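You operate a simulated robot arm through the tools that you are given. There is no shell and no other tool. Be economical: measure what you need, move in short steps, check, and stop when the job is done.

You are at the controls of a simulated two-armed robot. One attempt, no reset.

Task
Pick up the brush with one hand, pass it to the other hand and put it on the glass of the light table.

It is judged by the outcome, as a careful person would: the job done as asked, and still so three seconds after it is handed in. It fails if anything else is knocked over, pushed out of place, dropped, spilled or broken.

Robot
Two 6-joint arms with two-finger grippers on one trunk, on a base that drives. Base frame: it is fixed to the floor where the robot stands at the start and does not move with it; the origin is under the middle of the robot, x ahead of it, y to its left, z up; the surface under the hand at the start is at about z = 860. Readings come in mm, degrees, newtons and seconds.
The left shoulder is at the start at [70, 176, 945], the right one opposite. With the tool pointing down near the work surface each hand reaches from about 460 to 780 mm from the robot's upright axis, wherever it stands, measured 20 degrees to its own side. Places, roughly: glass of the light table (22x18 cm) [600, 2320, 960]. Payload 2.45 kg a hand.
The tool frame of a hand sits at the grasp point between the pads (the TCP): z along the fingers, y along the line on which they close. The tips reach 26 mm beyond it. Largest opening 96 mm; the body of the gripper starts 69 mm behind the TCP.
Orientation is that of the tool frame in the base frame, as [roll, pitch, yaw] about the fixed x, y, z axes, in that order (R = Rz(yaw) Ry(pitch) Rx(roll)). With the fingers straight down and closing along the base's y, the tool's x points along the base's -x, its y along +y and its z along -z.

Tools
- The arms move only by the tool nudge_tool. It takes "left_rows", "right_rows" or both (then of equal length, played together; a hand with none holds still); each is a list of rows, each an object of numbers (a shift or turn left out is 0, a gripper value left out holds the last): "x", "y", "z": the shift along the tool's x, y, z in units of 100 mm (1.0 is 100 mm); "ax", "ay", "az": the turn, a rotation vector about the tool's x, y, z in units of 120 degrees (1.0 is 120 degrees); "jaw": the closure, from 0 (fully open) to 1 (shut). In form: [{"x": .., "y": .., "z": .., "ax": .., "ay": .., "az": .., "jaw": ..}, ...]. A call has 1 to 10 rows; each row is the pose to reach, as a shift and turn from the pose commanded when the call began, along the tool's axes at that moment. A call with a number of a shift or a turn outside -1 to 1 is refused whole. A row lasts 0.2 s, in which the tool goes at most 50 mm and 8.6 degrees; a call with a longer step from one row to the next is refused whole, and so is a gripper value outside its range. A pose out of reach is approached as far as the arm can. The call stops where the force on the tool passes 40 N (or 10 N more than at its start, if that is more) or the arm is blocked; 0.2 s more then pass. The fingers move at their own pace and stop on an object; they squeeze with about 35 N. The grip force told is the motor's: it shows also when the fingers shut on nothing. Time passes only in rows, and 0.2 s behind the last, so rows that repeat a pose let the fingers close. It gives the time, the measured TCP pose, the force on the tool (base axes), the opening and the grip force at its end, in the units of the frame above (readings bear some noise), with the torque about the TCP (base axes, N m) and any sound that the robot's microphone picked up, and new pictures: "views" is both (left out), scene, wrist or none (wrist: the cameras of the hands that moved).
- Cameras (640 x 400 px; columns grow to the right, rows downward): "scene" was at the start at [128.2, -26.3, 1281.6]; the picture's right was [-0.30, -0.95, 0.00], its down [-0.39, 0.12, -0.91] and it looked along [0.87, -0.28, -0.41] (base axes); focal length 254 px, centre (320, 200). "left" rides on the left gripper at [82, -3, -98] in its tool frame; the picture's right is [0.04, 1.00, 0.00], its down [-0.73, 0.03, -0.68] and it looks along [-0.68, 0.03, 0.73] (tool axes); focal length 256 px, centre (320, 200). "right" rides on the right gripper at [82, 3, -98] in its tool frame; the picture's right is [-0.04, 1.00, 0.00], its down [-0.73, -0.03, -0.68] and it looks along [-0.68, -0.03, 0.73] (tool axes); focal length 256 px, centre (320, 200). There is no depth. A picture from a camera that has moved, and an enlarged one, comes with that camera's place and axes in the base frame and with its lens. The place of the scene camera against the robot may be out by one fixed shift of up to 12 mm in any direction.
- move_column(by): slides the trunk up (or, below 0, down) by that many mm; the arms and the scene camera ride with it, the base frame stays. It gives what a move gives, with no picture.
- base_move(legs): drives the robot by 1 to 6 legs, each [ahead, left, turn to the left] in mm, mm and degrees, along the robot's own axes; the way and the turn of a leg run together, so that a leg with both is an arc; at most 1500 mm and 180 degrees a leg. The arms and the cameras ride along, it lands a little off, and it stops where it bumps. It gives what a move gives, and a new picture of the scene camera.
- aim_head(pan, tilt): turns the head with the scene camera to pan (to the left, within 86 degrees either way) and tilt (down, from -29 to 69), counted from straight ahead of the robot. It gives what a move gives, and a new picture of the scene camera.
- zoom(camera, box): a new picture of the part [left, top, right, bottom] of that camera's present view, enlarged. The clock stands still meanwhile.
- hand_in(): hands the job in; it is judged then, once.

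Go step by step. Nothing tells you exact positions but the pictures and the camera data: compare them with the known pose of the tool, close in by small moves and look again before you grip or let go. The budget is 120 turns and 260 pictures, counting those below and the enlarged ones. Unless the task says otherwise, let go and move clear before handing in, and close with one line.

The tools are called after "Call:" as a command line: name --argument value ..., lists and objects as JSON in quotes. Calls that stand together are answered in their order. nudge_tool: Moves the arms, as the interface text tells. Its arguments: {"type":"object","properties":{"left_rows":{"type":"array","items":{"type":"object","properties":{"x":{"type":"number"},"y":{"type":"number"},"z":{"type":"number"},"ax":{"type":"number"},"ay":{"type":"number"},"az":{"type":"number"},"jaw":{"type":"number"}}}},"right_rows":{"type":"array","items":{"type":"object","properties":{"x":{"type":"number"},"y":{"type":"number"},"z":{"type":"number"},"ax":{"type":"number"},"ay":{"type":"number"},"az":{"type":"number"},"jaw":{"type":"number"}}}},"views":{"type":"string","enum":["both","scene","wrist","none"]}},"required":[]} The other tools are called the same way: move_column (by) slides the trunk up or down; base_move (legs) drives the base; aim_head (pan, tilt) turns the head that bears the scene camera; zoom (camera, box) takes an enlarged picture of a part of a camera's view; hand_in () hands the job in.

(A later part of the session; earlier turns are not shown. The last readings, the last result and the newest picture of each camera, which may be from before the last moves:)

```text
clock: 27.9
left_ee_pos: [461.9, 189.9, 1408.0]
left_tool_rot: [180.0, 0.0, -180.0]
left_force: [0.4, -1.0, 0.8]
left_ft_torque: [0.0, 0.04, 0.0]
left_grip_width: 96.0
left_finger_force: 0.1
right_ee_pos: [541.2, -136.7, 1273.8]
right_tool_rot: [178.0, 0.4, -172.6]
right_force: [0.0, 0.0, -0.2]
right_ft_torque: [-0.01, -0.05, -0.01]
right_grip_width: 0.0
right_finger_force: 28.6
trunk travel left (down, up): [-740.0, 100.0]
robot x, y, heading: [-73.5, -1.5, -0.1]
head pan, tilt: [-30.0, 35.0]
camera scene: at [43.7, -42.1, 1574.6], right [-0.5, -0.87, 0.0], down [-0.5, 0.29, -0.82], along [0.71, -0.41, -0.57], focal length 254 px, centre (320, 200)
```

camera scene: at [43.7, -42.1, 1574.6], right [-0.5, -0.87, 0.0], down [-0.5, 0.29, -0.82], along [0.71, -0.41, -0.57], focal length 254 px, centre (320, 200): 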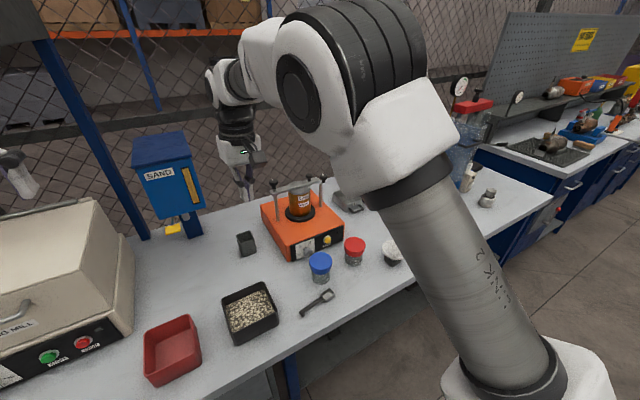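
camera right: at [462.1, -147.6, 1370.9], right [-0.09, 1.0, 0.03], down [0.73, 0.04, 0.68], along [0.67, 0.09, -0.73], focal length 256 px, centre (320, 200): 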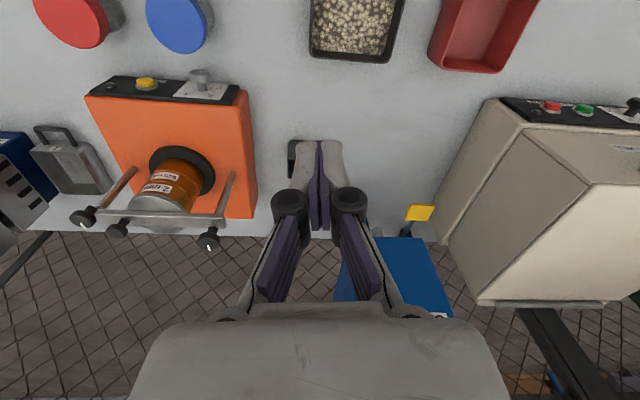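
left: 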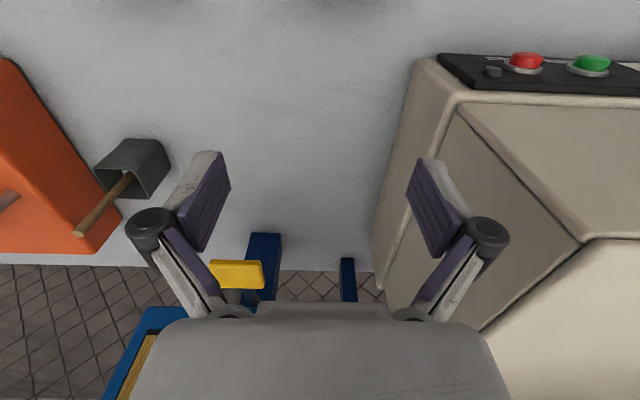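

Not on the bench top. It likely fell to the floor near the base, so I'll check clearance on both sides and behind before moving.

Call:
aim_head --pan -86 --tilt 50

Call:
aim_head --pan 86 --tilt 50

```text
clock: 29.1
left_ee_pos: [461.8, 190.2, 1409.4]
left_tool_rot: [-180.0, 0.0, 180.0]
left_force: [0.3, -0.1, 0.0]
left_ft_torque: [0.0, 0.01, -0.02]
left_grip_width: 96.0
left_finger_force: 0.0
right_ee_pos: [541.8, -137.9, 1274.0]
right_tool_rot: [178.0, 0.5, -172.7]
right_force: [-0.8, 0.1, -0.4]
right_ft_torque: [0.01, -0.01, 0.01]
right_grip_width: 0.1
right_finger_force: 28.3
trunk travel left (down, up): [-740.0, 100.0]
robot x, y, heading: [-72.0, 3.2, 0.0]
head pan, tilt: [-85.9, 50.0]
camera scene: at [-26.6, -75.0, 1552.9], right [-1.0, -0.07, 0.0], down [-0.06, 0.76, -0.64], along [0.05, -0.64, -0.77], focal length 254 px, centre (320, 200)
```

scene: 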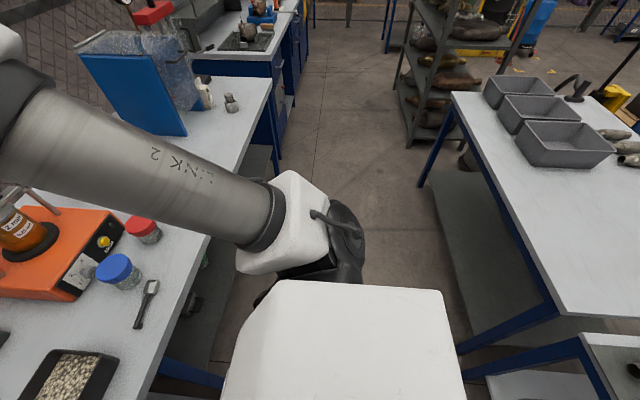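

```text
clock: 31.7
left_ee_pos: [462.1, 190.0, 1408.4]
left_tool_rot: [179.9, 0.0, 180.0]
left_force: [-1.0, -0.2, -0.5]
left_ft_torque: [0.01, -0.04, 0.01]
left_grip_width: 96.3
left_finger_force: 0.1
right_ee_pos: [541.2, -137.9, 1274.0]
right_tool_rot: [178.0, 0.4, -172.5]
right_force: [0.3, -0.4, 1.0]
right_ft_torque: [0.01, -0.02, 0.02]
right_grip_width: 0.0
right_finger_force: 28.4
trunk travel left (down, up): [-740.0, 100.0]
robot x, y, heading: [-71.2, 1.2, 0.1]
head pan, tilt: [85.9, 50.0]
camera scene: at [-26.8, 78.7, 1552.9], right [1.0, -0.07, 0.0], down [-0.05, -0.76, -0.64], along [0.05, 0.64, -0.77], focal length 254 px, centre (320, 200)
```

scene: 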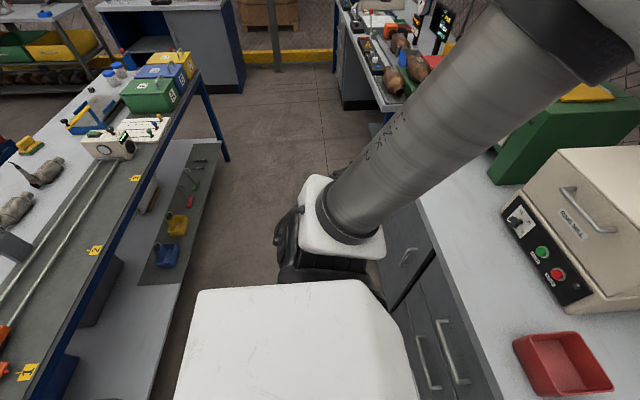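

There is about 190 mm of room behind. I'll back up 110 mm and look at the floor in front.

Call:
base_move --legs '[[-110, 0, 0]]'

Call:
aim_head --pan 0 --tilt 60

Call:
zoom --camera "scene" --box '[100, 150, 540, 330]'

```text
clock: 32.9
left_ee_pos: [355.9, 189.2, 1407.5]
left_tool_rot: [-180.0, -0.1, 180.0]
left_force: [0.2, -0.2, 0.7]
left_ft_torque: [-0.01, 0.06, -0.01]
left_grip_width: 96.0
left_finger_force: 0.0
right_ee_pos: [433.8, -139.1, 1271.7]
right_tool_rot: [178.1, 0.1, -172.6]
right_force: [0.2, -0.6, -0.5]
right_ft_torque: [0.01, 0.03, -0.01]
right_grip_width: 0.1
right_finger_force: 28.7
trunk travel left (down, up): [-740.0, 100.0]
robot x, y, heading: [-182.0, 2.0, 0.1]
head pan, tilt: [85.9, 50.0]
camera scene: at [-133.8, 78.6, 1552.7], right [1.0, -0.07, 0.0], down [-0.06, -0.76, -0.64], along [0.04, 0.64, -0.77], focal length 254 px, centre (320, 200)
```

scene: 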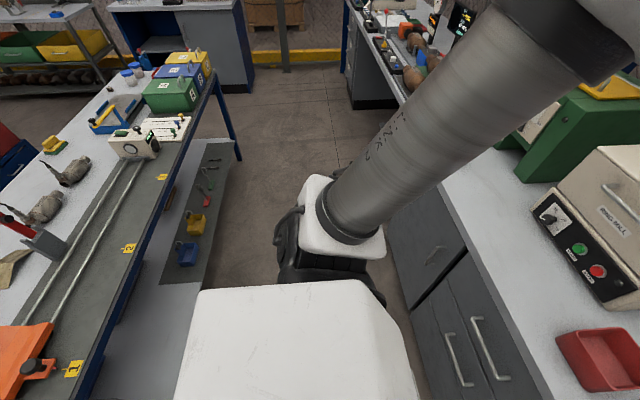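

```text
clock: 34.5
left_ee_pos: [353.4, 188.9, 1409.3]
left_tool_rot: [-180.0, 0.0, 179.9]
left_force: [1.3, -0.4, 0.0]
left_ft_torque: [-0.02, 0.02, 0.01]
left_grip_width: 95.9
left_finger_force: 0.0
right_ee_pos: [432.1, -137.6, 1273.8]
right_tool_rot: [178.0, 0.3, -172.6]
right_force: [-1.2, -0.8, -0.1]
right_ft_torque: [0.0, 0.0, 0.03]
right_grip_width: 0.0
right_finger_force: 28.5
trunk travel left (down, up): [-740.0, 100.0]
robot x, y, heading: [-178.5, 0.1, 0.0]
head pan, tilt: [0.0, 60.0]
camera scene: at [-74.8, 1.8, 1540.3], right [0.0, -1.0, 0.0], down [-0.87, 0.0, -0.5], along [0.5, 0.0, -0.87], focal length 254 px, centre (320, 200)
```

scene: 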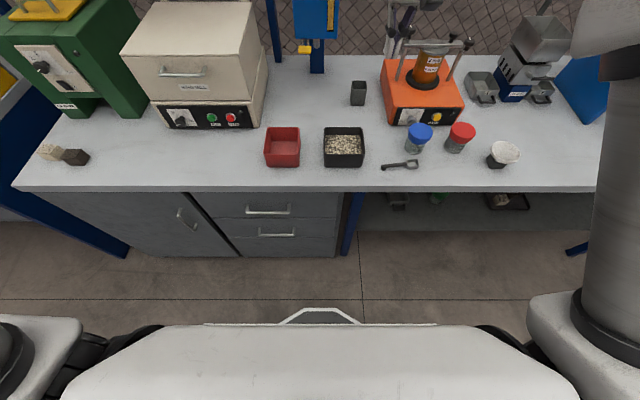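

```text
1.45 times, centred on (320, 240) of scene
camera zoom: at [-74.8, 1.8, 1540.3], right [0.0, -1.0, 0.0], down [-0.87, 0.0, -0.5], along [0.5, 0.0, -0.87], focal length 369 px, centre (320, 142)
```

zoom: 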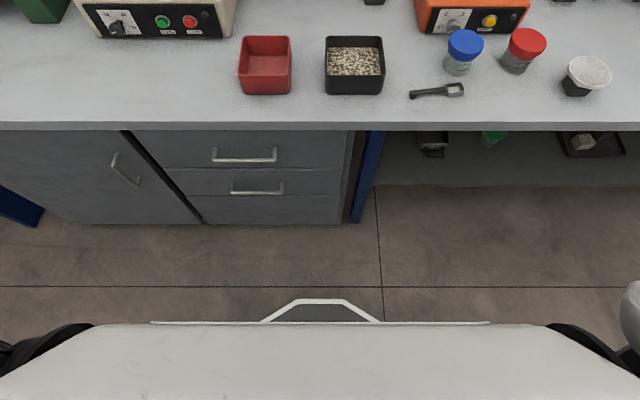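

The floor in front is clear, so I'll examine the back of the bench in detail.

Call:
zoom --camera "scene" --box '[250, 0, 600, 200]'

Call:
aim_head --pan 0 --tilt 25

Call:
zoom --camera "right" --box '[0, 0, 640, 400]'

```text
1.83 times, centred on (425, 100) of scene
camera zoom: at [-74.8, 1.8, 1540.3], right [0.0, -1.0, 0.0], down [-0.87, 0.0, -0.5], along [0.5, 0.0, -0.87], focal length 464 px, centre (128, 383)
```

zoom: 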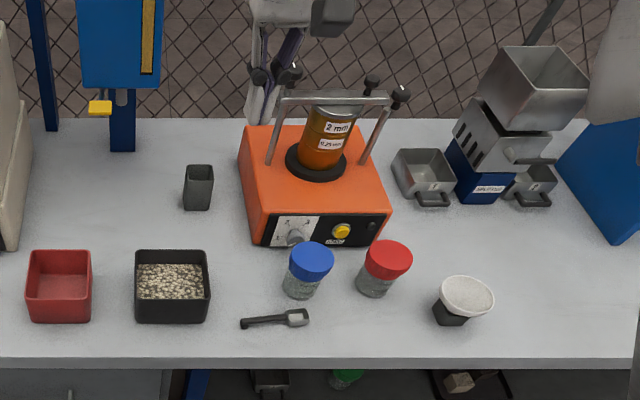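

```text
clock: 35.5
left_ee_pos: [352.3, 190.3, 1409.7]
left_tool_rot: [-179.9, 0.0, 180.0]
left_force: [-0.1, -0.1, -1.4]
left_ft_torque: [0.0, 0.02, -0.03]
left_grip_width: 96.1
left_finger_force: 0.1
right_ee_pos: [431.9, -138.5, 1273.3]
right_tool_rot: [178.1, 0.3, -172.6]
right_force: [0.7, -0.6, -0.2]
right_ft_torque: [-0.01, -0.01, -0.01]
right_grip_width: 0.0
right_finger_force: 28.8
trunk travel left (down, up): [-740.0, 100.0]
robot x, y, heading: [-179.0, 1.1, -0.0]
head pan, tilt: [0.0, 25.0]
camera scene: at [-49.8, 1.8, 1590.3], right [0.0, -1.0, 0.0], down [-0.42, 0.0, -0.91], along [0.91, 0.0, -0.42], focal length 254 px, centre (320, 200)
```

scene: 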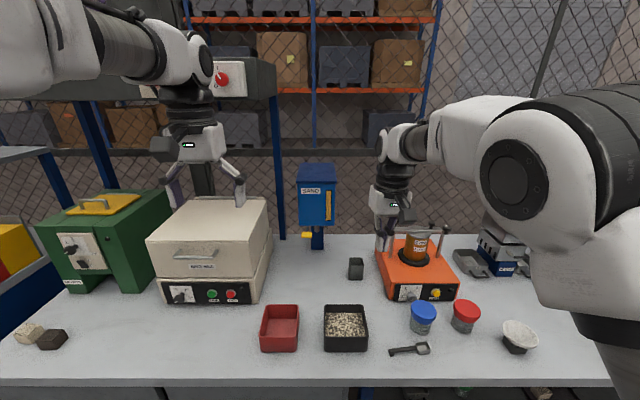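

```text
1.00 times, centred on (320, 200) of right (not enlarged: the box is as wide or as high as the picture)
camera zoom: at [350.4, -147.9, 1371.3], right [-0.09, 1.0, 0.04], down [0.73, 0.04, 0.68], along [0.68, 0.09, -0.73], focal length 256 px, centre (320, 200)
```

zoom: 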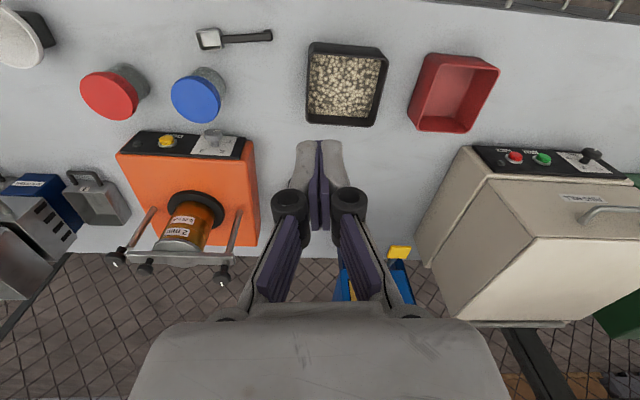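

I'll look closely at the tray, the bin and the under-bench shelf.

Call:
aim_head --pan -12 --tilt 55

Call:
zoom --camera "scene" --box '[180, 60, 420, 200]'

Call:
zoom --camera "scene" --box '[300, 160, 560, 310]'

```text
clock: 36.5
left_ee_pos: [353.1, 189.5, 1408.2]
left_tool_rot: [180.0, 0.1, -179.9]
left_force: [-0.2, -0.1, -0.2]
left_ft_torque: [-0.03, -0.01, -0.01]
left_grip_width: 96.1
left_finger_force: 0.1
right_ee_pos: [431.0, -136.8, 1273.5]
right_tool_rot: [178.0, 0.3, -172.6]
right_force: [-0.6, 0.3, -0.1]
right_ft_torque: [0.02, -0.01, -0.01]
right_grip_width: 0.0
right_finger_force: 28.8
trunk travel left (down, up): [-740.0, 100.0]
robot x, y, heading: [-184.2, -0.4, -0.0]
head pan, tilt: [-12.0, 55.0]
camera scene: at [-71.2, -13.2, 1546.4], right [-0.21, -0.98, 0.0], down [-0.8, 0.17, -0.57], along [0.56, -0.12, -0.82], focal length 254 px, centre (320, 200)
```

scene: 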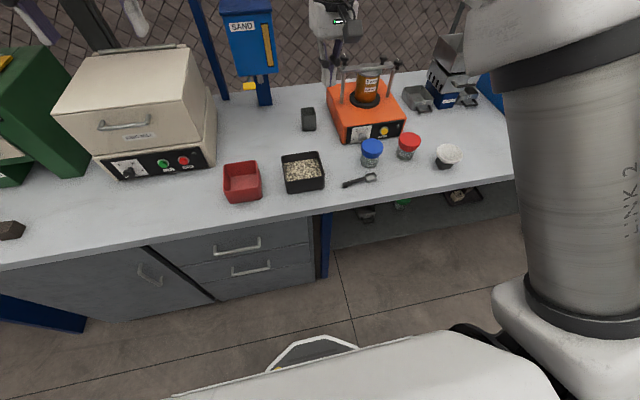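

```text
2.67 times, centred on (300, 130) of scene
camera zoom: at [-71.2, -13.2, 1546.4], right [-0.21, -0.98, 0.0], down [-0.8, 0.17, -0.57], along [0.56, -0.12, -0.82], focal length 677 px, centre (373, 387)
```

zoom: 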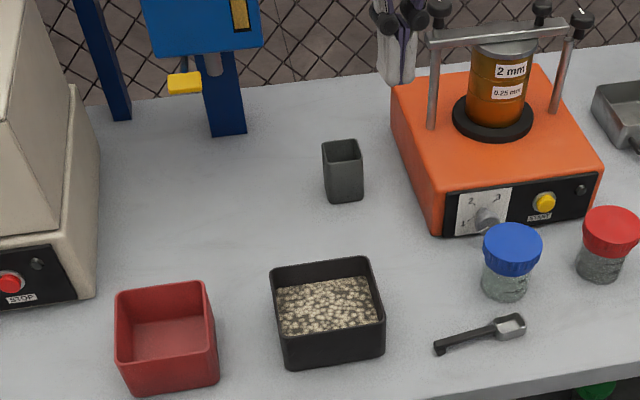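

```text
2.46 times, centred on (430, 235) of scene
camera zoom: at [-71.2, -13.2, 1546.4], right [-0.21, -0.98, 0.0], down [-0.8, 0.17, -0.57], along [0.56, -0.12, -0.82], focal length 625 px, centre (49, 114)
```

zoom: 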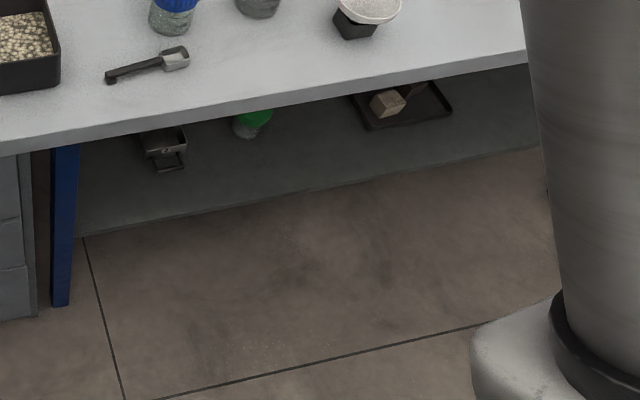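

There's a small beige spot at the base's front lip; zooming there.

Call:
zoom --camera "scene" --box '[200, 320, 400, 400]'

Call:
aim_head --pan 0 --tilt 69

Call:
zoom --camera "scene" --box '[200, 230, 460, 370]'

```text
3.20 times, centred on (300, 360) of scene
camera zoom: at [-71.2, -13.2, 1546.4], right [-0.21, -0.98, 0.0], down [-0.8, 0.17, -0.57], along [0.56, -0.12, -0.82], focal length 813 px, centre (384, -312)
```

zoom: 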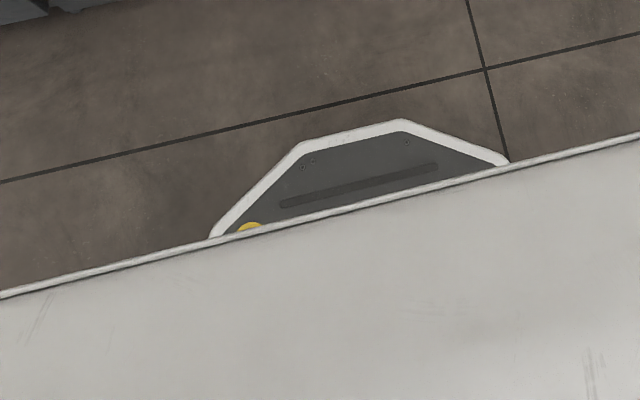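

```text
clock: 37.2
left_ee_pos: [353.2, 188.8, 1409.6]
left_tool_rot: [-180.0, 0.0, 180.0]
left_force: [1.4, -0.4, 0.2]
left_ft_torque: [-0.02, 0.0, 0.04]
left_grip_width: 96.2
left_finger_force: 0.0
right_ee_pos: [431.9, -138.3, 1273.8]
right_tool_rot: [178.1, 0.3, -172.5]
right_force: [-0.2, -0.5, -0.1]
right_ft_torque: [0.02, -0.04, 0.0]
right_grip_width: 0.0
right_finger_force: 28.5
trunk travel left (down, up): [-740.0, 100.0]
robot x, y, heading: [-182.8, -2.3, -0.0]
head pan, tilt: [0.0, 68.8]
camera scene: at [-85.8, 1.7, 1531.0], right [0.0, -1.0, 0.0], down [-0.93, 0.0, -0.36], along [0.36, 0.0, -0.93], focal length 254 px, centre (320, 200)
```

scene: 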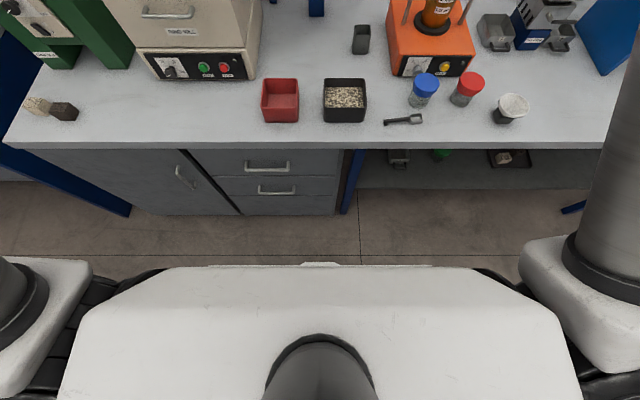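

```text
2.46 times, centred on (330, 300) of scene
camera zoom: at [-85.8, 1.7, 1531.0], right [0.0, -1.0, 0.0], down [-0.93, 0.0, -0.36], along [0.36, 0.0, -0.93], focal length 625 px, centre (295, -46)
```

zoom: 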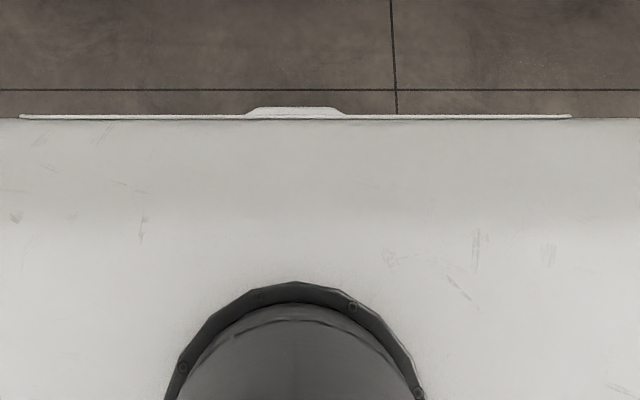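

That's just part of the base. The brush may be hidden under or beside the base, so I'll strafe left along the aisle and look back at where I stood.

Call:
base_move --legs '[[0, 700, 0]]'

Call:
aim_head --pan -70 --tilt 50

```text
clock: 41.0
left_ee_pos: [361.0, 874.8, 1408.2]
left_tool_rot: [180.0, 0.0, 179.2]
left_force: [0.2, -1.3, -0.1]
left_ft_torque: [0.02, -0.02, 0.04]
left_grip_width: 95.9
left_finger_force: 0.1
right_ee_pos: [435.5, 545.9, 1274.3]
right_tool_rot: [178.0, 0.2, -173.4]
right_force: [-0.1, -0.1, 0.7]
right_ft_torque: [-0.02, 0.02, 0.02]
right_grip_width: 0.0
right_finger_force: 29.2
trunk travel left (down, up): [-740.0, 100.0]
robot x, y, heading: [-176.9, 696.9, -0.6]
head pan, tilt: [0.0, 68.8]
camera scene: at [-80.8, 692.6, 1530.9], right [-0.01, -1.0, 0.0], down [-0.93, 0.01, -0.36], along [0.36, 0.0, -0.93], focal length 254 px, centre (320, 200)
```

scene: 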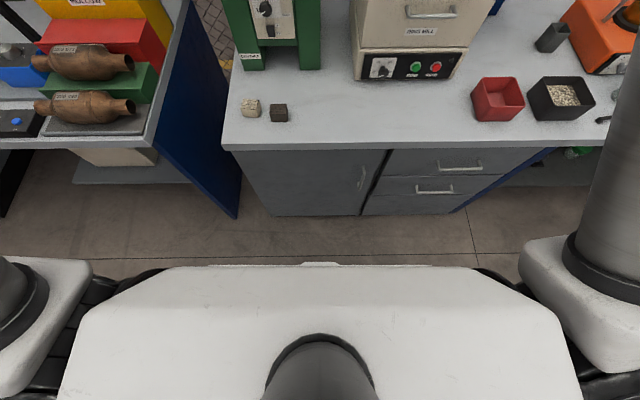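

```text
clock: 42.4
left_ee_pos: [361.2, 875.6, 1408.1]
left_tool_rot: [-180.0, 0.1, 179.2]
left_force: [-0.1, 1.1, 0.5]
left_ft_torque: [0.01, -0.01, -0.04]
left_grip_width: 96.1
left_finger_force: 0.0
right_ee_pos: [433.5, 547.3, 1274.5]
right_tool_rot: [178.0, 0.3, -173.5]
right_force: [-0.1, -0.5, 0.5]
right_ft_torque: [0.02, 0.02, 0.0]
right_grip_width: 0.1
right_finger_force: 28.5
trunk travel left (down, up): [-740.0, 100.0]
robot x, y, heading: [-176.4, 689.7, -0.8]
head pan, tilt: [-70.0, 50.0]
camera scene: at [-111.4, 621.9, 1552.9], right [-0.94, -0.33, 0.0], down [-0.25, 0.72, -0.64], along [0.21, -0.61, -0.77], focal length 254 px, centre (320, 200)
```

scene: 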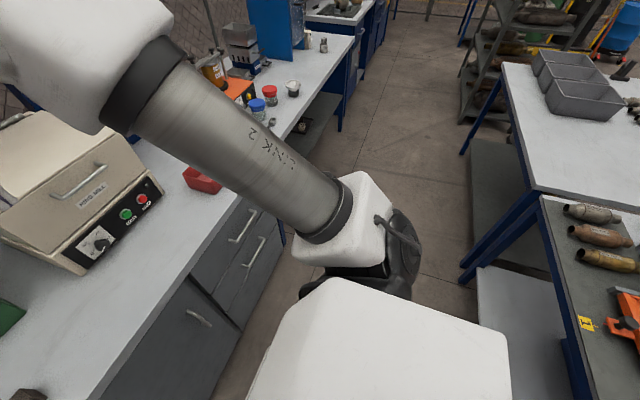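

Nothing on the visible floor yet. I'll enlarge it.

Call:
zoom --camera "scene" --box '[260, 60, 560, 300]'

Call:
nudge_tool --right_rows '[{"x": 0.25}, {"x": 0.5, "az": 0.03}, {"x": 0.7, "az": 0.055}]' --views "none"

Call:
base_move --legs '[[0, 500, 0]]'

Call:
zoom --camera "scene" --box '[260, 20, 560, 300]'

```text
1.67 times, centred on (410, 180) of scene
camera zoom: at [-111.4, 621.9, 1552.9], right [-0.94, -0.33, 0.0], down [-0.25, 0.72, -0.64], along [0.21, -0.61, -0.77], focal length 423 px, centre (170, 233)
```

zoom: 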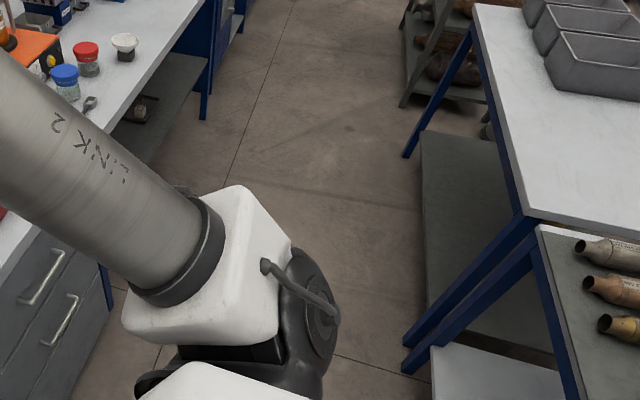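

```text
clock: 43.2
left_ee_pos: [359.2, 874.4, 1407.7]
left_tool_rot: [-180.0, 0.0, 179.2]
left_force: [-0.6, -0.2, -0.5]
left_ft_torque: [-0.03, 0.0, -0.01]
left_grip_width: 95.8
left_finger_force: 0.1
right_ee_pos: [365.0, 538.8, 1271.8]
right_tool_rot: [178.0, 0.1, 180.0]
right_force: [-0.4, -1.0, 0.0]
right_ft_torque: [0.01, 0.02, 0.01]
right_grip_width: 0.0
right_finger_force: 28.5
trunk travel left (down, up): [-740.0, 100.0]
robot x, y, heading: [-176.1, 695.0, -0.8]
head pan, tilt: [-70.0, 50.0]
```

```text
clock: 46.2
left_ee_pos: [364.4, 1380.8, 1409.1]
left_tool_rot: [180.0, 0.0, 179.6]
left_force: [0.2, -0.1, -0.2]
left_ft_torque: [0.01, -0.02, -0.03]
left_grip_width: 95.7
left_finger_force: 0.1
right_ee_pos: [372.0, 1044.7, 1273.2]
right_tool_rot: [177.9, 0.2, -179.6]
right_force: [0.2, -0.5, 0.2]
right_ft_torque: [0.03, -0.01, 0.05]
right_grip_width: 0.0
right_finger_force: 28.9
trunk travel left (down, up): [-740.0, 100.0]
robot x, y, heading: [-171.7, 1197.3, -0.2]
head pan, tilt: [-70.0, 50.0]
camera scene: at [-105.6, 1124.0, 1552.8], right [-0.94, -0.34, 0.0], down [-0.26, 0.72, -0.64], along [0.22, -0.6, -0.77], focal length 254 px, centre (320, 200)
```

scene: 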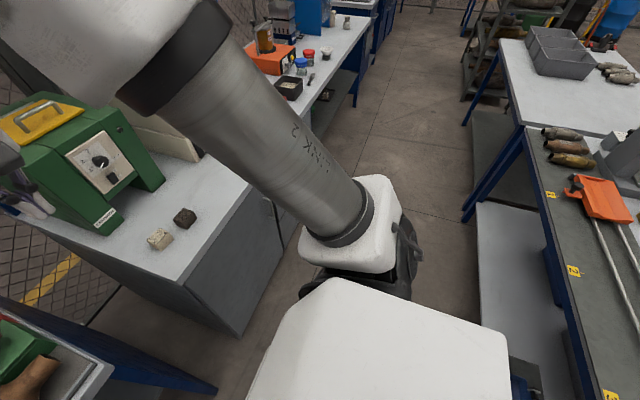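

```text
1.43 times, centred on (410, 160) of scene
camera zoom: at [-105.6, 1124.0, 1552.8], right [-0.94, -0.34, 0.0], down [-0.26, 0.72, -0.64], along [0.22, -0.6, -0.77], focal length 363 px, centre (191, 257)
```

zoom: 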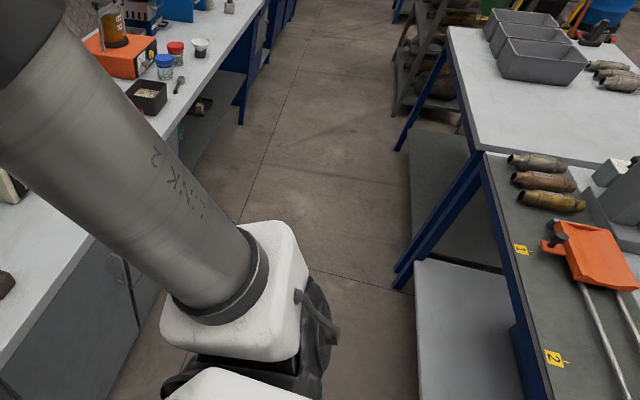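

The aisle floor is clear apart from a strip hidden by my own shoulder. I'll strafe further left (toward the light table) to see that strip.

Call:
base_move --legs '[[0, 600, 0]]'

Call:
zoom --camera "scene" --box '[260, 20, 480, 240]'

Call:
aim_head --pan 20 --tilt 35

```text
clock: 49.6
left_ee_pos: [371.6, 1977.9, 1407.3]
left_tool_rot: [-180.0, 0.0, 179.2]
left_force: [-0.8, -0.5, 0.4]
left_ft_torque: [0.02, 0.02, -0.01]
left_grip_width: 96.1
left_finger_force: 0.1
right_ee_pos: [376.2, 1642.4, 1273.3]
right_tool_rot: [177.9, 0.2, 179.9]
right_force: [0.0, -0.1, -0.4]
right_ft_torque: [0.02, -0.01, 0.01]
right_grip_width: 0.0
right_finger_force: 28.5
trunk travel left (down, up): [-740.0, 100.0]
robot x, y, heading: [-166.3, 1793.7, -1.1]
head pan, tilt: [-70.0, 50.0]
camera scene: at [-100.0, 1725.0, 1552.8], right [-0.94, -0.33, 0.0], down [-0.25, 0.72, -0.64], along [0.21, -0.61, -0.77], focal length 254 px, centre (320, 200)
```

scene: 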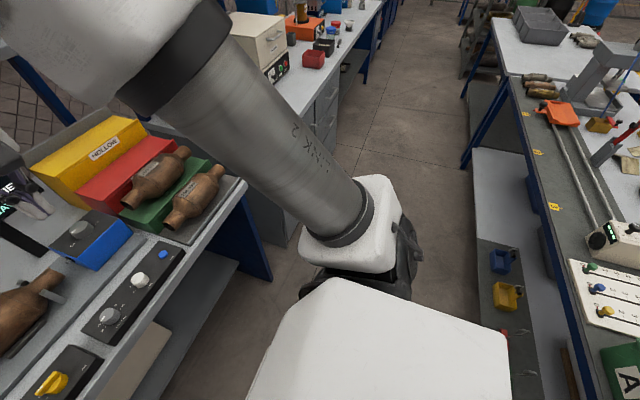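

```text
1.82 times, centred on (370, 130) of scene
camera zoom: at [-100.0, 1725.0, 1552.8], right [-0.94, -0.33, 0.0], down [-0.25, 0.72, -0.64], along [0.21, -0.61, -0.77], focal length 462 px, centre (229, 327)
```

zoom: 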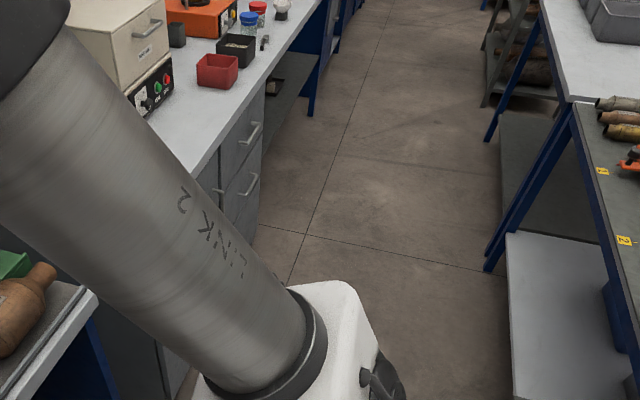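

```text
clock: 51.2
left_ee_pos: [372.1, 1979.5, 1409.6]
left_tool_rot: [-180.0, 0.1, 179.3]
left_force: [1.0, 0.8, -0.6]
left_ft_torque: [-0.01, -0.04, -0.01]
left_grip_width: 96.2
left_finger_force: 0.1
right_ee_pos: [376.1, 1643.5, 1272.0]
right_tool_rot: [177.9, 0.1, 180.0]
right_force: [0.2, 0.2, -0.1]
right_ft_torque: [-0.02, 0.0, 0.01]
right_grip_width: 0.0
right_finger_force: 28.5
trunk travel left (down, up): [-740.0, 100.0]
robot x, y, heading: [-165.9, 1797.2, -1.0]
head pan, tilt: [20.0, 35.0]
camera scene: at [-42.1, 1827.7, 1574.6], right [0.33, -0.94, 0.0], down [-0.54, -0.19, -0.82], along [0.77, 0.27, -0.57], focal length 254 px, centre (320, 200)
```

scene: 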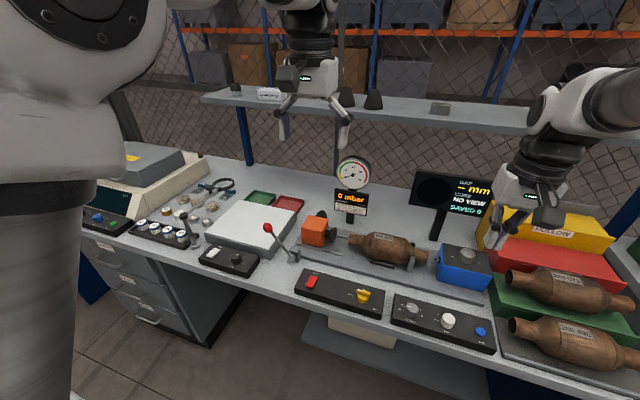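

The aisle floor is clear and the light table is visible ahead. Next I'll search the rear tables and bench 1 from here.

Call:
aim_head --pan -86 --tilt 30

Call:
zoom --camera "scene" --box '[320, 100, 640, 300]'

Call:
zoom --camera "scene" --box '[130, 60, 370, 260]'

```text
clock: 53.1
left_ee_pos: [371.9, 1979.1, 1409.4]
left_tool_rot: [180.0, 0.0, 179.3]
left_force: [0.3, 0.4, 0.2]
left_ft_torque: [-0.02, -0.01, 0.01]
left_grip_width: 96.0
left_finger_force: 0.0
right_ee_pos: [377.3, 1643.2, 1272.5]
right_tool_rot: [177.9, 0.1, -179.9]
right_force: [-0.4, -0.2, -0.9]
right_ft_torque: [0.0, -0.02, -0.03]
right_grip_width: 0.0
right_finger_force: 28.6
trunk travel left (down, up): [-740.0, 100.0]
robot x, y, heading: [-168.0, 1796.8, -0.8]
head pan, tilt: [-85.9, 30.0]
camera scene: at [-120.1, 1708.6, 1582.4], right [-1.0, -0.06, 0.0], down [-0.03, 0.5, -0.87], along [0.05, -0.86, -0.5], focal length 254 px, centre (320, 200)
```

scene: 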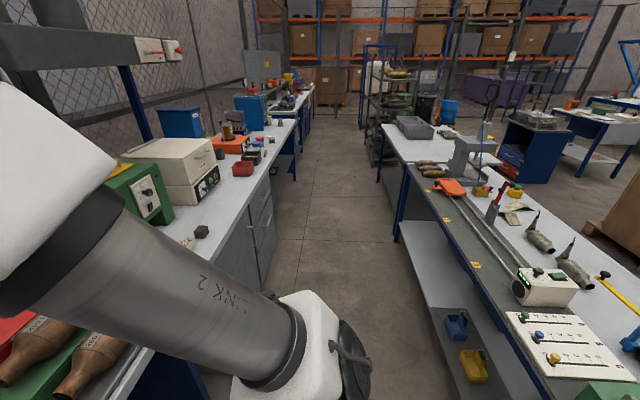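

```text
2.00 times, centred on (480, 200) of scene
camera zoom: at [-120.1, 1708.6, 1582.4], right [-1.0, -0.06, 0.0], down [-0.03, 0.5, -0.87], along [0.05, -0.86, -0.5], focal length 508 px, centre (0, 200)
```

zoom: 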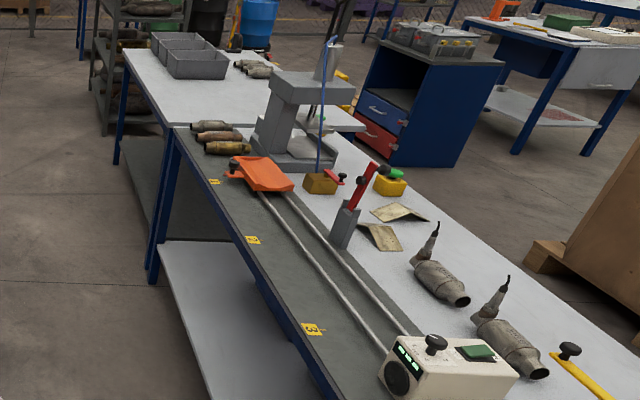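

```text
2.00 times, centred on (250, 160) of scene
camera zoom: at [-120.1, 1708.6, 1582.4], right [-1.0, -0.06, 0.0], down [-0.03, 0.5, -0.87], along [0.05, -0.86, -0.5], focal length 508 px, centre (460, 280)
```

zoom: 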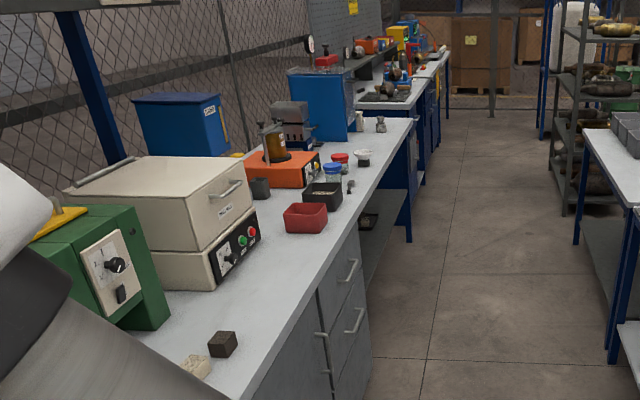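

No sign yet. The unseen places are the under-bench shelf and the spots behind equipment; I'll raise the right hand, drive back, lower the trunk and look under the bench.

Call:
nudge_tool --right_rows '[{"z": -0.4}, {"z": -0.8}, {"z": -1.0}, {"z": -1.0}]' --views "none"

Call:
base_move --legs '[[0, -1000, 0], [0, -700, 1]]'

Call:
move_column --by -350

Call:
aim_head --pan -25 --tilt 45

Call:
zoom --camera "scene" --box '[120, 80, 640, 400]'

```text
clock: 54.1
left_ee_pos: [371.4, 1979.9, 1408.2]
left_tool_rot: [-180.0, 0.0, 179.1]
left_force: [-0.4, 0.6, 0.8]
left_ft_torque: [-0.02, -0.03, 0.02]
left_grip_width: 96.1
left_finger_force: 0.0
right_ee_pos: [375.2, 1637.0, 1372.8]
right_tool_rot: [177.8, 0.0, 180.0]
right_force: [-0.1, -0.5, -0.3]
right_ft_torque: [0.02, 0.03, 0.02]
right_grip_width: 0.1
right_finger_force: 28.7
trunk travel left (down, up): [-740.0, 100.0]
robot x, y, heading: [-166.3, 1800.1, -0.7]
head pan, tilt: [-85.9, 30.0]
```

```text
clock: 62.8
left_ee_pos: [347.8, 276.1, 1408.2]
left_tool_rot: [-179.9, 0.1, 179.7]
left_force: [-0.5, 0.2, -0.2]
left_ft_torque: [0.02, -0.03, 0.02]
left_grip_width: 96.1
left_finger_force: 0.1
right_ee_pos: [354.6, -67.5, 1373.1]
right_tool_rot: [178.1, 0.1, -179.4]
right_force: [-0.1, 0.3, 0.2]
right_ft_torque: [0.01, -0.02, 0.0]
right_grip_width: 0.2
right_finger_force: 28.5
trunk travel left (down, up): [-740.0, 100.0]
robot x, y, heading: [-190.5, 85.9, -0.5]
head pan, tilt: [-85.9, 30.0]
camera scene: at [-141.9, -0.3, 1582.5], right [-1.0, -0.07, 0.0], down [-0.03, 0.5, -0.87], along [0.06, -0.86, -0.5], focal length 254 px, centre (320, 200)
```

scene: 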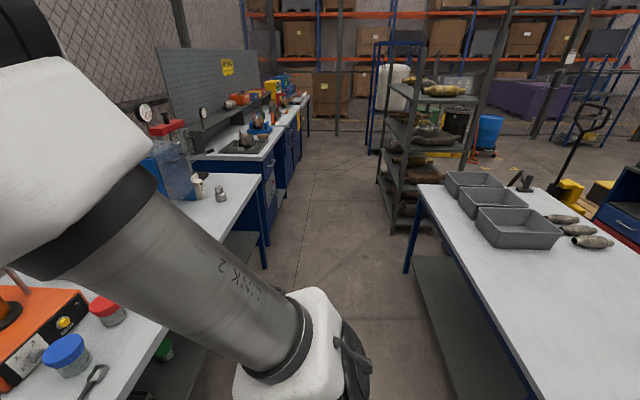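

```text
clock: 66.2
left_ee_pos: [347.5, 275.3, 1059.1]
left_tool_rot: [180.0, 0.1, 179.7]
left_force: [-0.6, -0.4, -0.2]
left_ft_torque: [-0.01, -0.02, 0.01]
left_grip_width: 95.9
left_finger_force: 0.0
right_ee_pos: [354.8, -69.8, 1021.6]
right_tool_rot: [178.0, 0.1, -179.5]
right_force: [-0.2, -0.4, 0.0]
right_ft_torque: [-0.02, -0.01, 0.0]
right_grip_width: 0.0
right_finger_force: 28.8
trunk travel left (down, up): [-390.0, 450.0]
robot x, y, heading: [-187.4, 88.9, -0.1]
head pan, tilt: [-85.9, 30.0]
```

```text
clock: 67.5
left_ee_pos: [348.1, 274.3, 1059.1]
left_tool_rot: [180.0, -0.1, 179.7]
left_force: [0.6, 0.1, -0.2]
left_ft_torque: [-0.01, 0.04, -0.03]
left_grip_width: 95.9
left_finger_force: 0.0
right_ee_pos: [354.6, -69.6, 1022.7]
right_tool_rot: [178.0, 0.1, -179.5]
right_force: [0.5, -1.0, -0.1]
right_ft_torque: [-0.03, 0.01, -0.02]
right_grip_width: 0.0
right_finger_force: 28.4
trunk travel left (down, up): [-390.0, 450.0]
robot x, y, heading: [-187.6, 86.7, -0.6]
head pan, tilt: [-25.0, 45.0]
camera scene: at [-74.4, 54.0, 1209.8], right [-0.43, -0.9, 0.0], down [-0.64, 0.3, -0.71], along [0.64, -0.3, -0.71], focal length 254 px, centre (320, 200)
```

scene: 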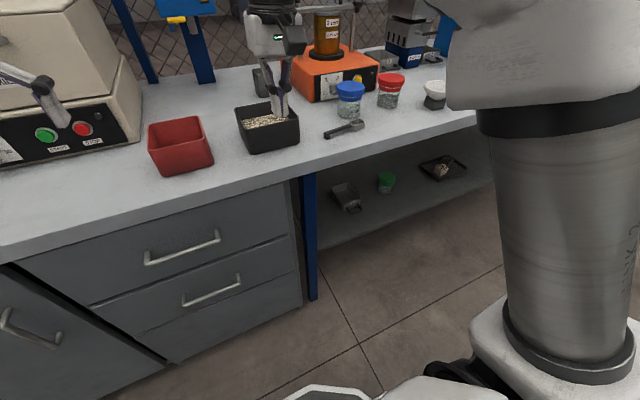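

```text
1.23 times, centred on (380, 240) of scene
camera zoom: at [-74.4, 54.0, 1209.8], right [-0.43, -0.9, 0.0], down [-0.64, 0.3, -0.71], along [0.64, -0.3, -0.71], focal length 313 px, centre (246, 151)
```

zoom: 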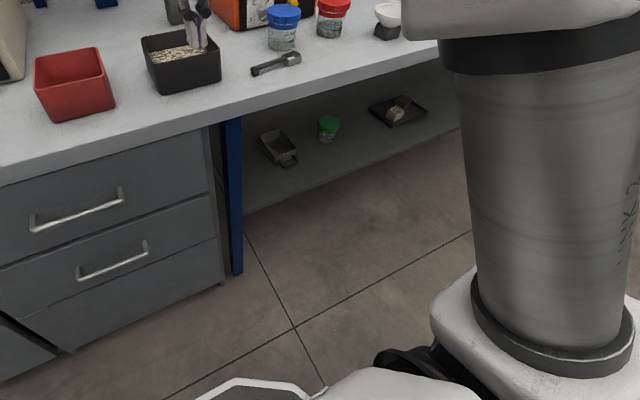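

The shelf under the bench is clear. By the drop geometry the brush probably fell off the bench's front toward my own base, so I'll inspect the base itself.

Call:
aim_head --pan 0 --tilt 69

Call:
aim_head --pan -86 --tilt 69

Call:
aim_head --pan 86 --tilt 69

```text
clock: 68.4
left_ee_pos: [346.1, 273.9, 1058.2]
left_tool_rot: [-179.9, 0.0, 179.6]
left_force: [0.6, 1.6, 0.4]
left_ft_torque: [0.0, 0.03, -0.01]
left_grip_width: 96.0
left_finger_force: 0.0
right_ee_pos: [353.9, -69.1, 1022.5]
right_tool_rot: [178.0, 0.1, -179.5]
right_force: [0.1, -0.1, -0.4]
right_ft_torque: [-0.01, 0.01, 0.01]
right_grip_width: 0.0
right_finger_force: 28.8
trunk travel left (down, up): [-390.0, 450.0]
robot x, y, heading: [-189.7, 87.1, -0.4]
head pan, tilt: [0.0, 68.8]
camera scene: at [-92.0, 88.5, 1181.0], right [-0.01, -1.0, 0.0], down [-0.93, 0.01, -0.36], along [0.36, 0.0, -0.93], focal length 254 px, centre (320, 200)
```

scene: 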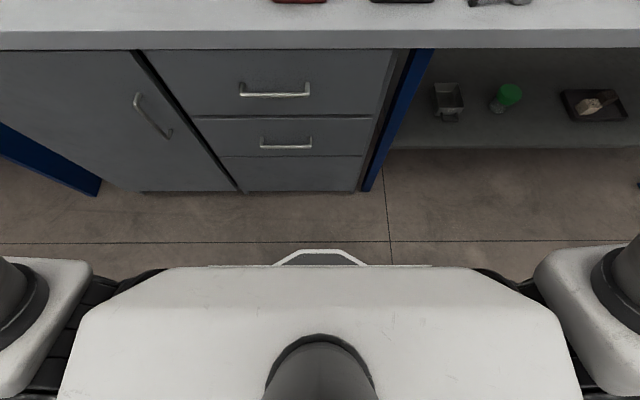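

```text
clock: 70.0
left_ee_pos: [347.5, 273.6, 1059.7]
left_tool_rot: [180.0, 0.0, 179.7]
left_force: [0.1, 0.3, -0.6]
left_ft_torque: [-0.01, 0.02, 0.01]
left_grip_width: 96.1
left_finger_force: 0.0
right_ee_pos: [353.0, -68.8, 1022.7]
right_tool_rot: [178.0, 0.1, -179.5]
right_force: [-0.7, 0.3, 0.3]
right_ft_torque: [0.0, -0.02, -0.02]
right_grip_width: 0.0
right_finger_force: 28.2
trunk travel left (down, up): [-390.0, 450.0]
robot x, y, heading: [-189.6, 88.7, -0.5]
head pan, tilt: [-85.9, 68.8]
camera scene: at [-144.2, 33.1, 1180.9], right [-1.0, -0.07, 0.0], down [-0.06, 0.93, -0.36], along [0.02, -0.36, -0.93], focal length 254 px, centre (320, 200)
```

scene: 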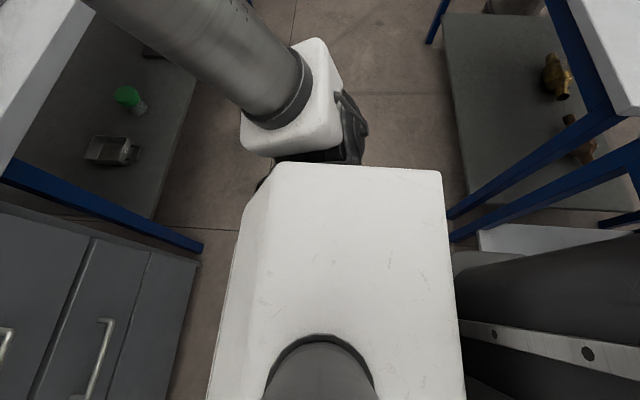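

```text
clock: 72.6
left_ee_pos: [347.8, 273.9, 1058.5]
left_tool_rot: [180.0, 0.0, 179.7]
left_force: [0.4, 0.6, 0.4]
left_ft_torque: [0.0, -0.01, 0.01]
left_grip_width: 95.9
left_finger_force: 0.1
right_ee_pos: [355.2, -68.1, 1022.5]
right_tool_rot: [178.0, 0.1, -179.5]
right_force: [0.5, 0.7, 0.1]
right_ft_torque: [0.02, -0.01, 0.0]
right_grip_width: 0.1
right_finger_force: 28.3
trunk travel left (down, up): [-390.0, 450.0]
robot x, y, heading: [-185.5, 87.8, -0.2]
head pan, tilt: [85.9, 68.8]
camera scene: at [-143.7, 144.6, 1180.9], right [1.0, -0.08, 0.0], down [-0.07, -0.93, -0.36], along [0.03, 0.36, -0.93], focal length 254 px, centre (320, 200)
```

scene: 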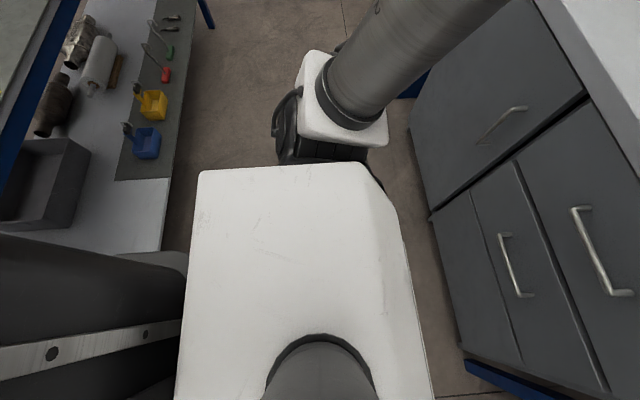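

The white cover rides on the trunk, so the base deck beneath it is hidden from the head. I'll spin the left hand about its axis so its wrist camera looks back at my base.

Call:
nudge_tool --left_rows '[{"az": 0.07}, {"az": 0.14}, {"az": 0.21}, {"az": 0.28}, {"az": 0.35}, {"az": 0.42}, {"az": 0.49}, {"az": 0.56}, {"az": 0.63}, {"az": 0.7}]' --views "wrist"

```text
clock: 74.8
left_ee_pos: [348.0, 273.8, 1059.3]
left_tool_rot: [180.0, 0.0, 95.6]
left_force: [-0.2, 0.5, -0.1]
left_ft_torque: [-0.04, -0.01, 0.02]
left_grip_width: 95.9
left_finger_force: 0.1
right_ee_pos: [354.9, -67.5, 1022.8]
right_tool_rot: [178.0, 0.1, -179.5]
right_force: [-0.2, 0.1, -0.4]
right_ft_torque: [-0.06, 0.01, -0.01]
right_grip_width: 0.0
right_finger_force: 28.3
trunk travel left (down, up): [-390.0, 450.0]
robot x, y, heading: [-192.2, 87.7, -0.3]
head pan, tilt: [85.9, 68.8]
camera left: at [335.4, 355.1, 1157.5], right [0.99, 0.14, 0.0], down [0.1, -0.73, 0.68], along [0.09, -0.67, -0.73], focal length 256 px, centre (320, 200)
```

left: 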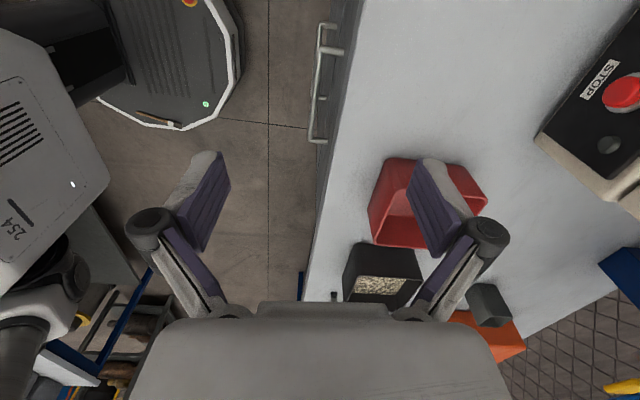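

I found it: the brush is lying on my own base deck near its front corner. I'll zoom to locate it.

Call:
zoom --camera "left" --box '[60, 0, 280, 160]'

Call:
zoom --camera "left" --box '[120, 95, 200, 145]'

```text
2.50 times, centred on (170, 80) of left
camera zoom: at [335.4, 355.1, 1157.5], right [0.99, 0.14, 0.0], down [0.1, -0.73, 0.68], along [0.09, -0.67, -0.73], focal length 640 px, centre (695, 500)
```

zoom: 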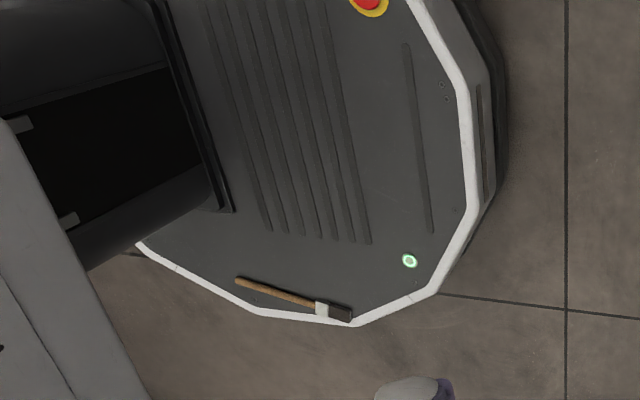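

```text
8.00 times, centred on (160, 120) of left
camera zoom: at [335.4, 355.1, 1157.5], right [0.99, 0.14, 0.0], down [0.1, -0.73, 0.68], along [0.09, -0.67, -0.73], focal length 2048 px, centre (1600, 840)
```

zoom: 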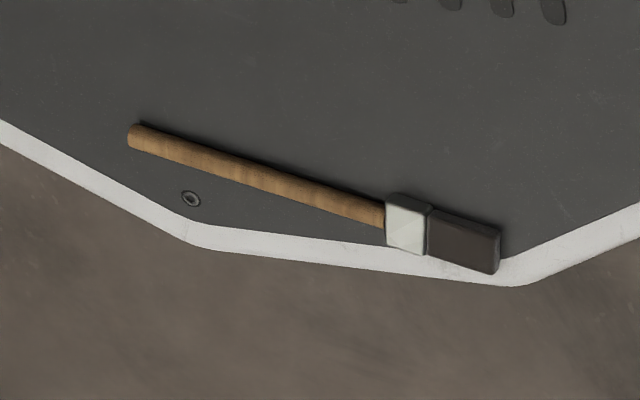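

The brush rests along the right rim of the deck, beneath the trunk carriage. I'll turn the wrist camera more toward the robot to understand the space there.

Call:
nudge_tool --left_rows '[{"az": 0.07}, {"az": 0.14}, {"az": 0.21}, {"az": 0.28}, {"az": 0.35}, {"az": 0.42}]' --views "wrist"

```text
clock: 76.2
left_ee_pos: [347.7, 274.2, 1058.5]
left_tool_rot: [180.0, 0.1, 45.2]
left_force: [0.2, 0.2, 0.4]
left_ft_torque: [-0.03, 0.01, -0.02]
left_grip_width: 95.9
left_finger_force: 0.1
right_ee_pos: [355.6, -68.5, 1022.6]
right_tool_rot: [177.9, 0.0, -179.5]
right_force: [-0.2, -0.3, 0.7]
right_ft_torque: [0.02, -0.02, 0.0]
right_grip_width: 0.0
right_finger_force: 28.1
trunk travel left (down, up): [-390.0, 450.0]
robot x, y, heading: [-186.9, 86.0, -0.5]
head pan, tilt: [85.9, 68.8]
camera left: at [402.0, 334.9, 1157.1], right [0.74, -0.68, 0.0], down [-0.5, -0.54, 0.68], along [-0.46, -0.5, -0.73], focal length 256 px, centre (320, 200)
```

left: 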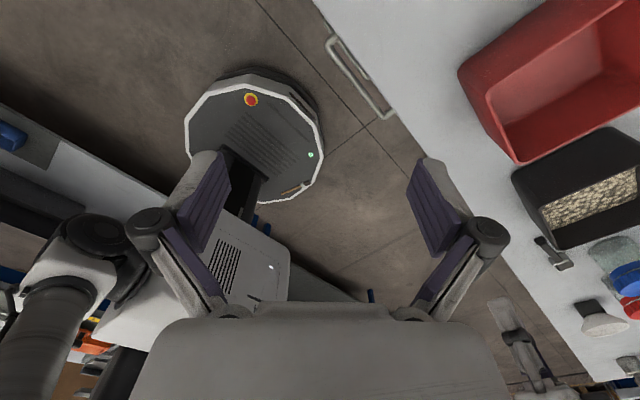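

Call:
zoom --camera "left" --box '[170, 60, 350, 240]'

Call:
zoom --camera "left" --box '[0, 150, 320, 350]'

```text
2.22 times, centred on (260, 150) of left
camera zoom: at [402.0, 334.9, 1157.1], right [0.74, -0.68, 0.0], down [-0.5, -0.54, 0.68], along [-0.46, -0.5, -0.73], focal length 569 px, centre (453, 311)
```

zoom: 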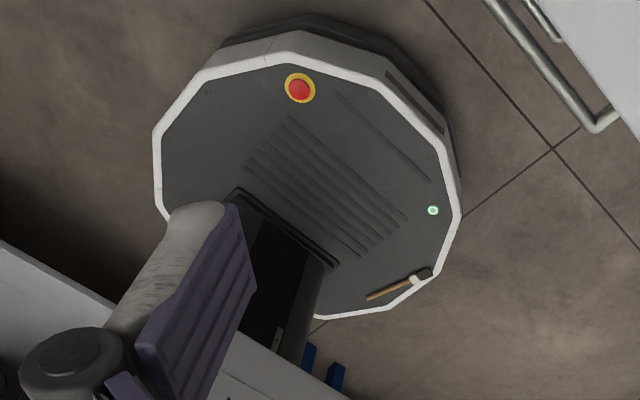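

```text
2.00 times, centred on (160, 250) of left
camera zoom: at [402.0, 334.9, 1157.1], right [0.74, -0.68, 0.0], down [-0.5, -0.54, 0.68], along [-0.46, -0.5, -0.73], focal length 512 px, centre (640, 100)
```

zoom: 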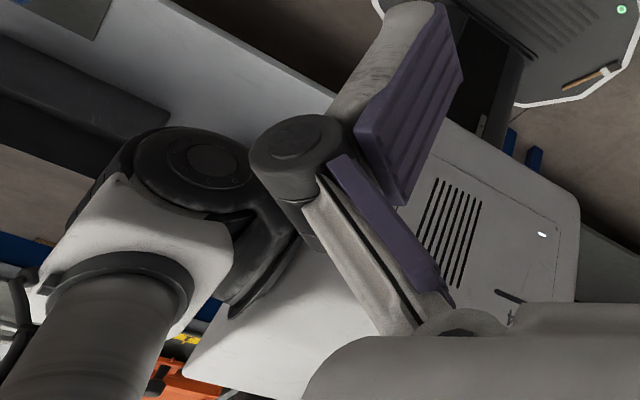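

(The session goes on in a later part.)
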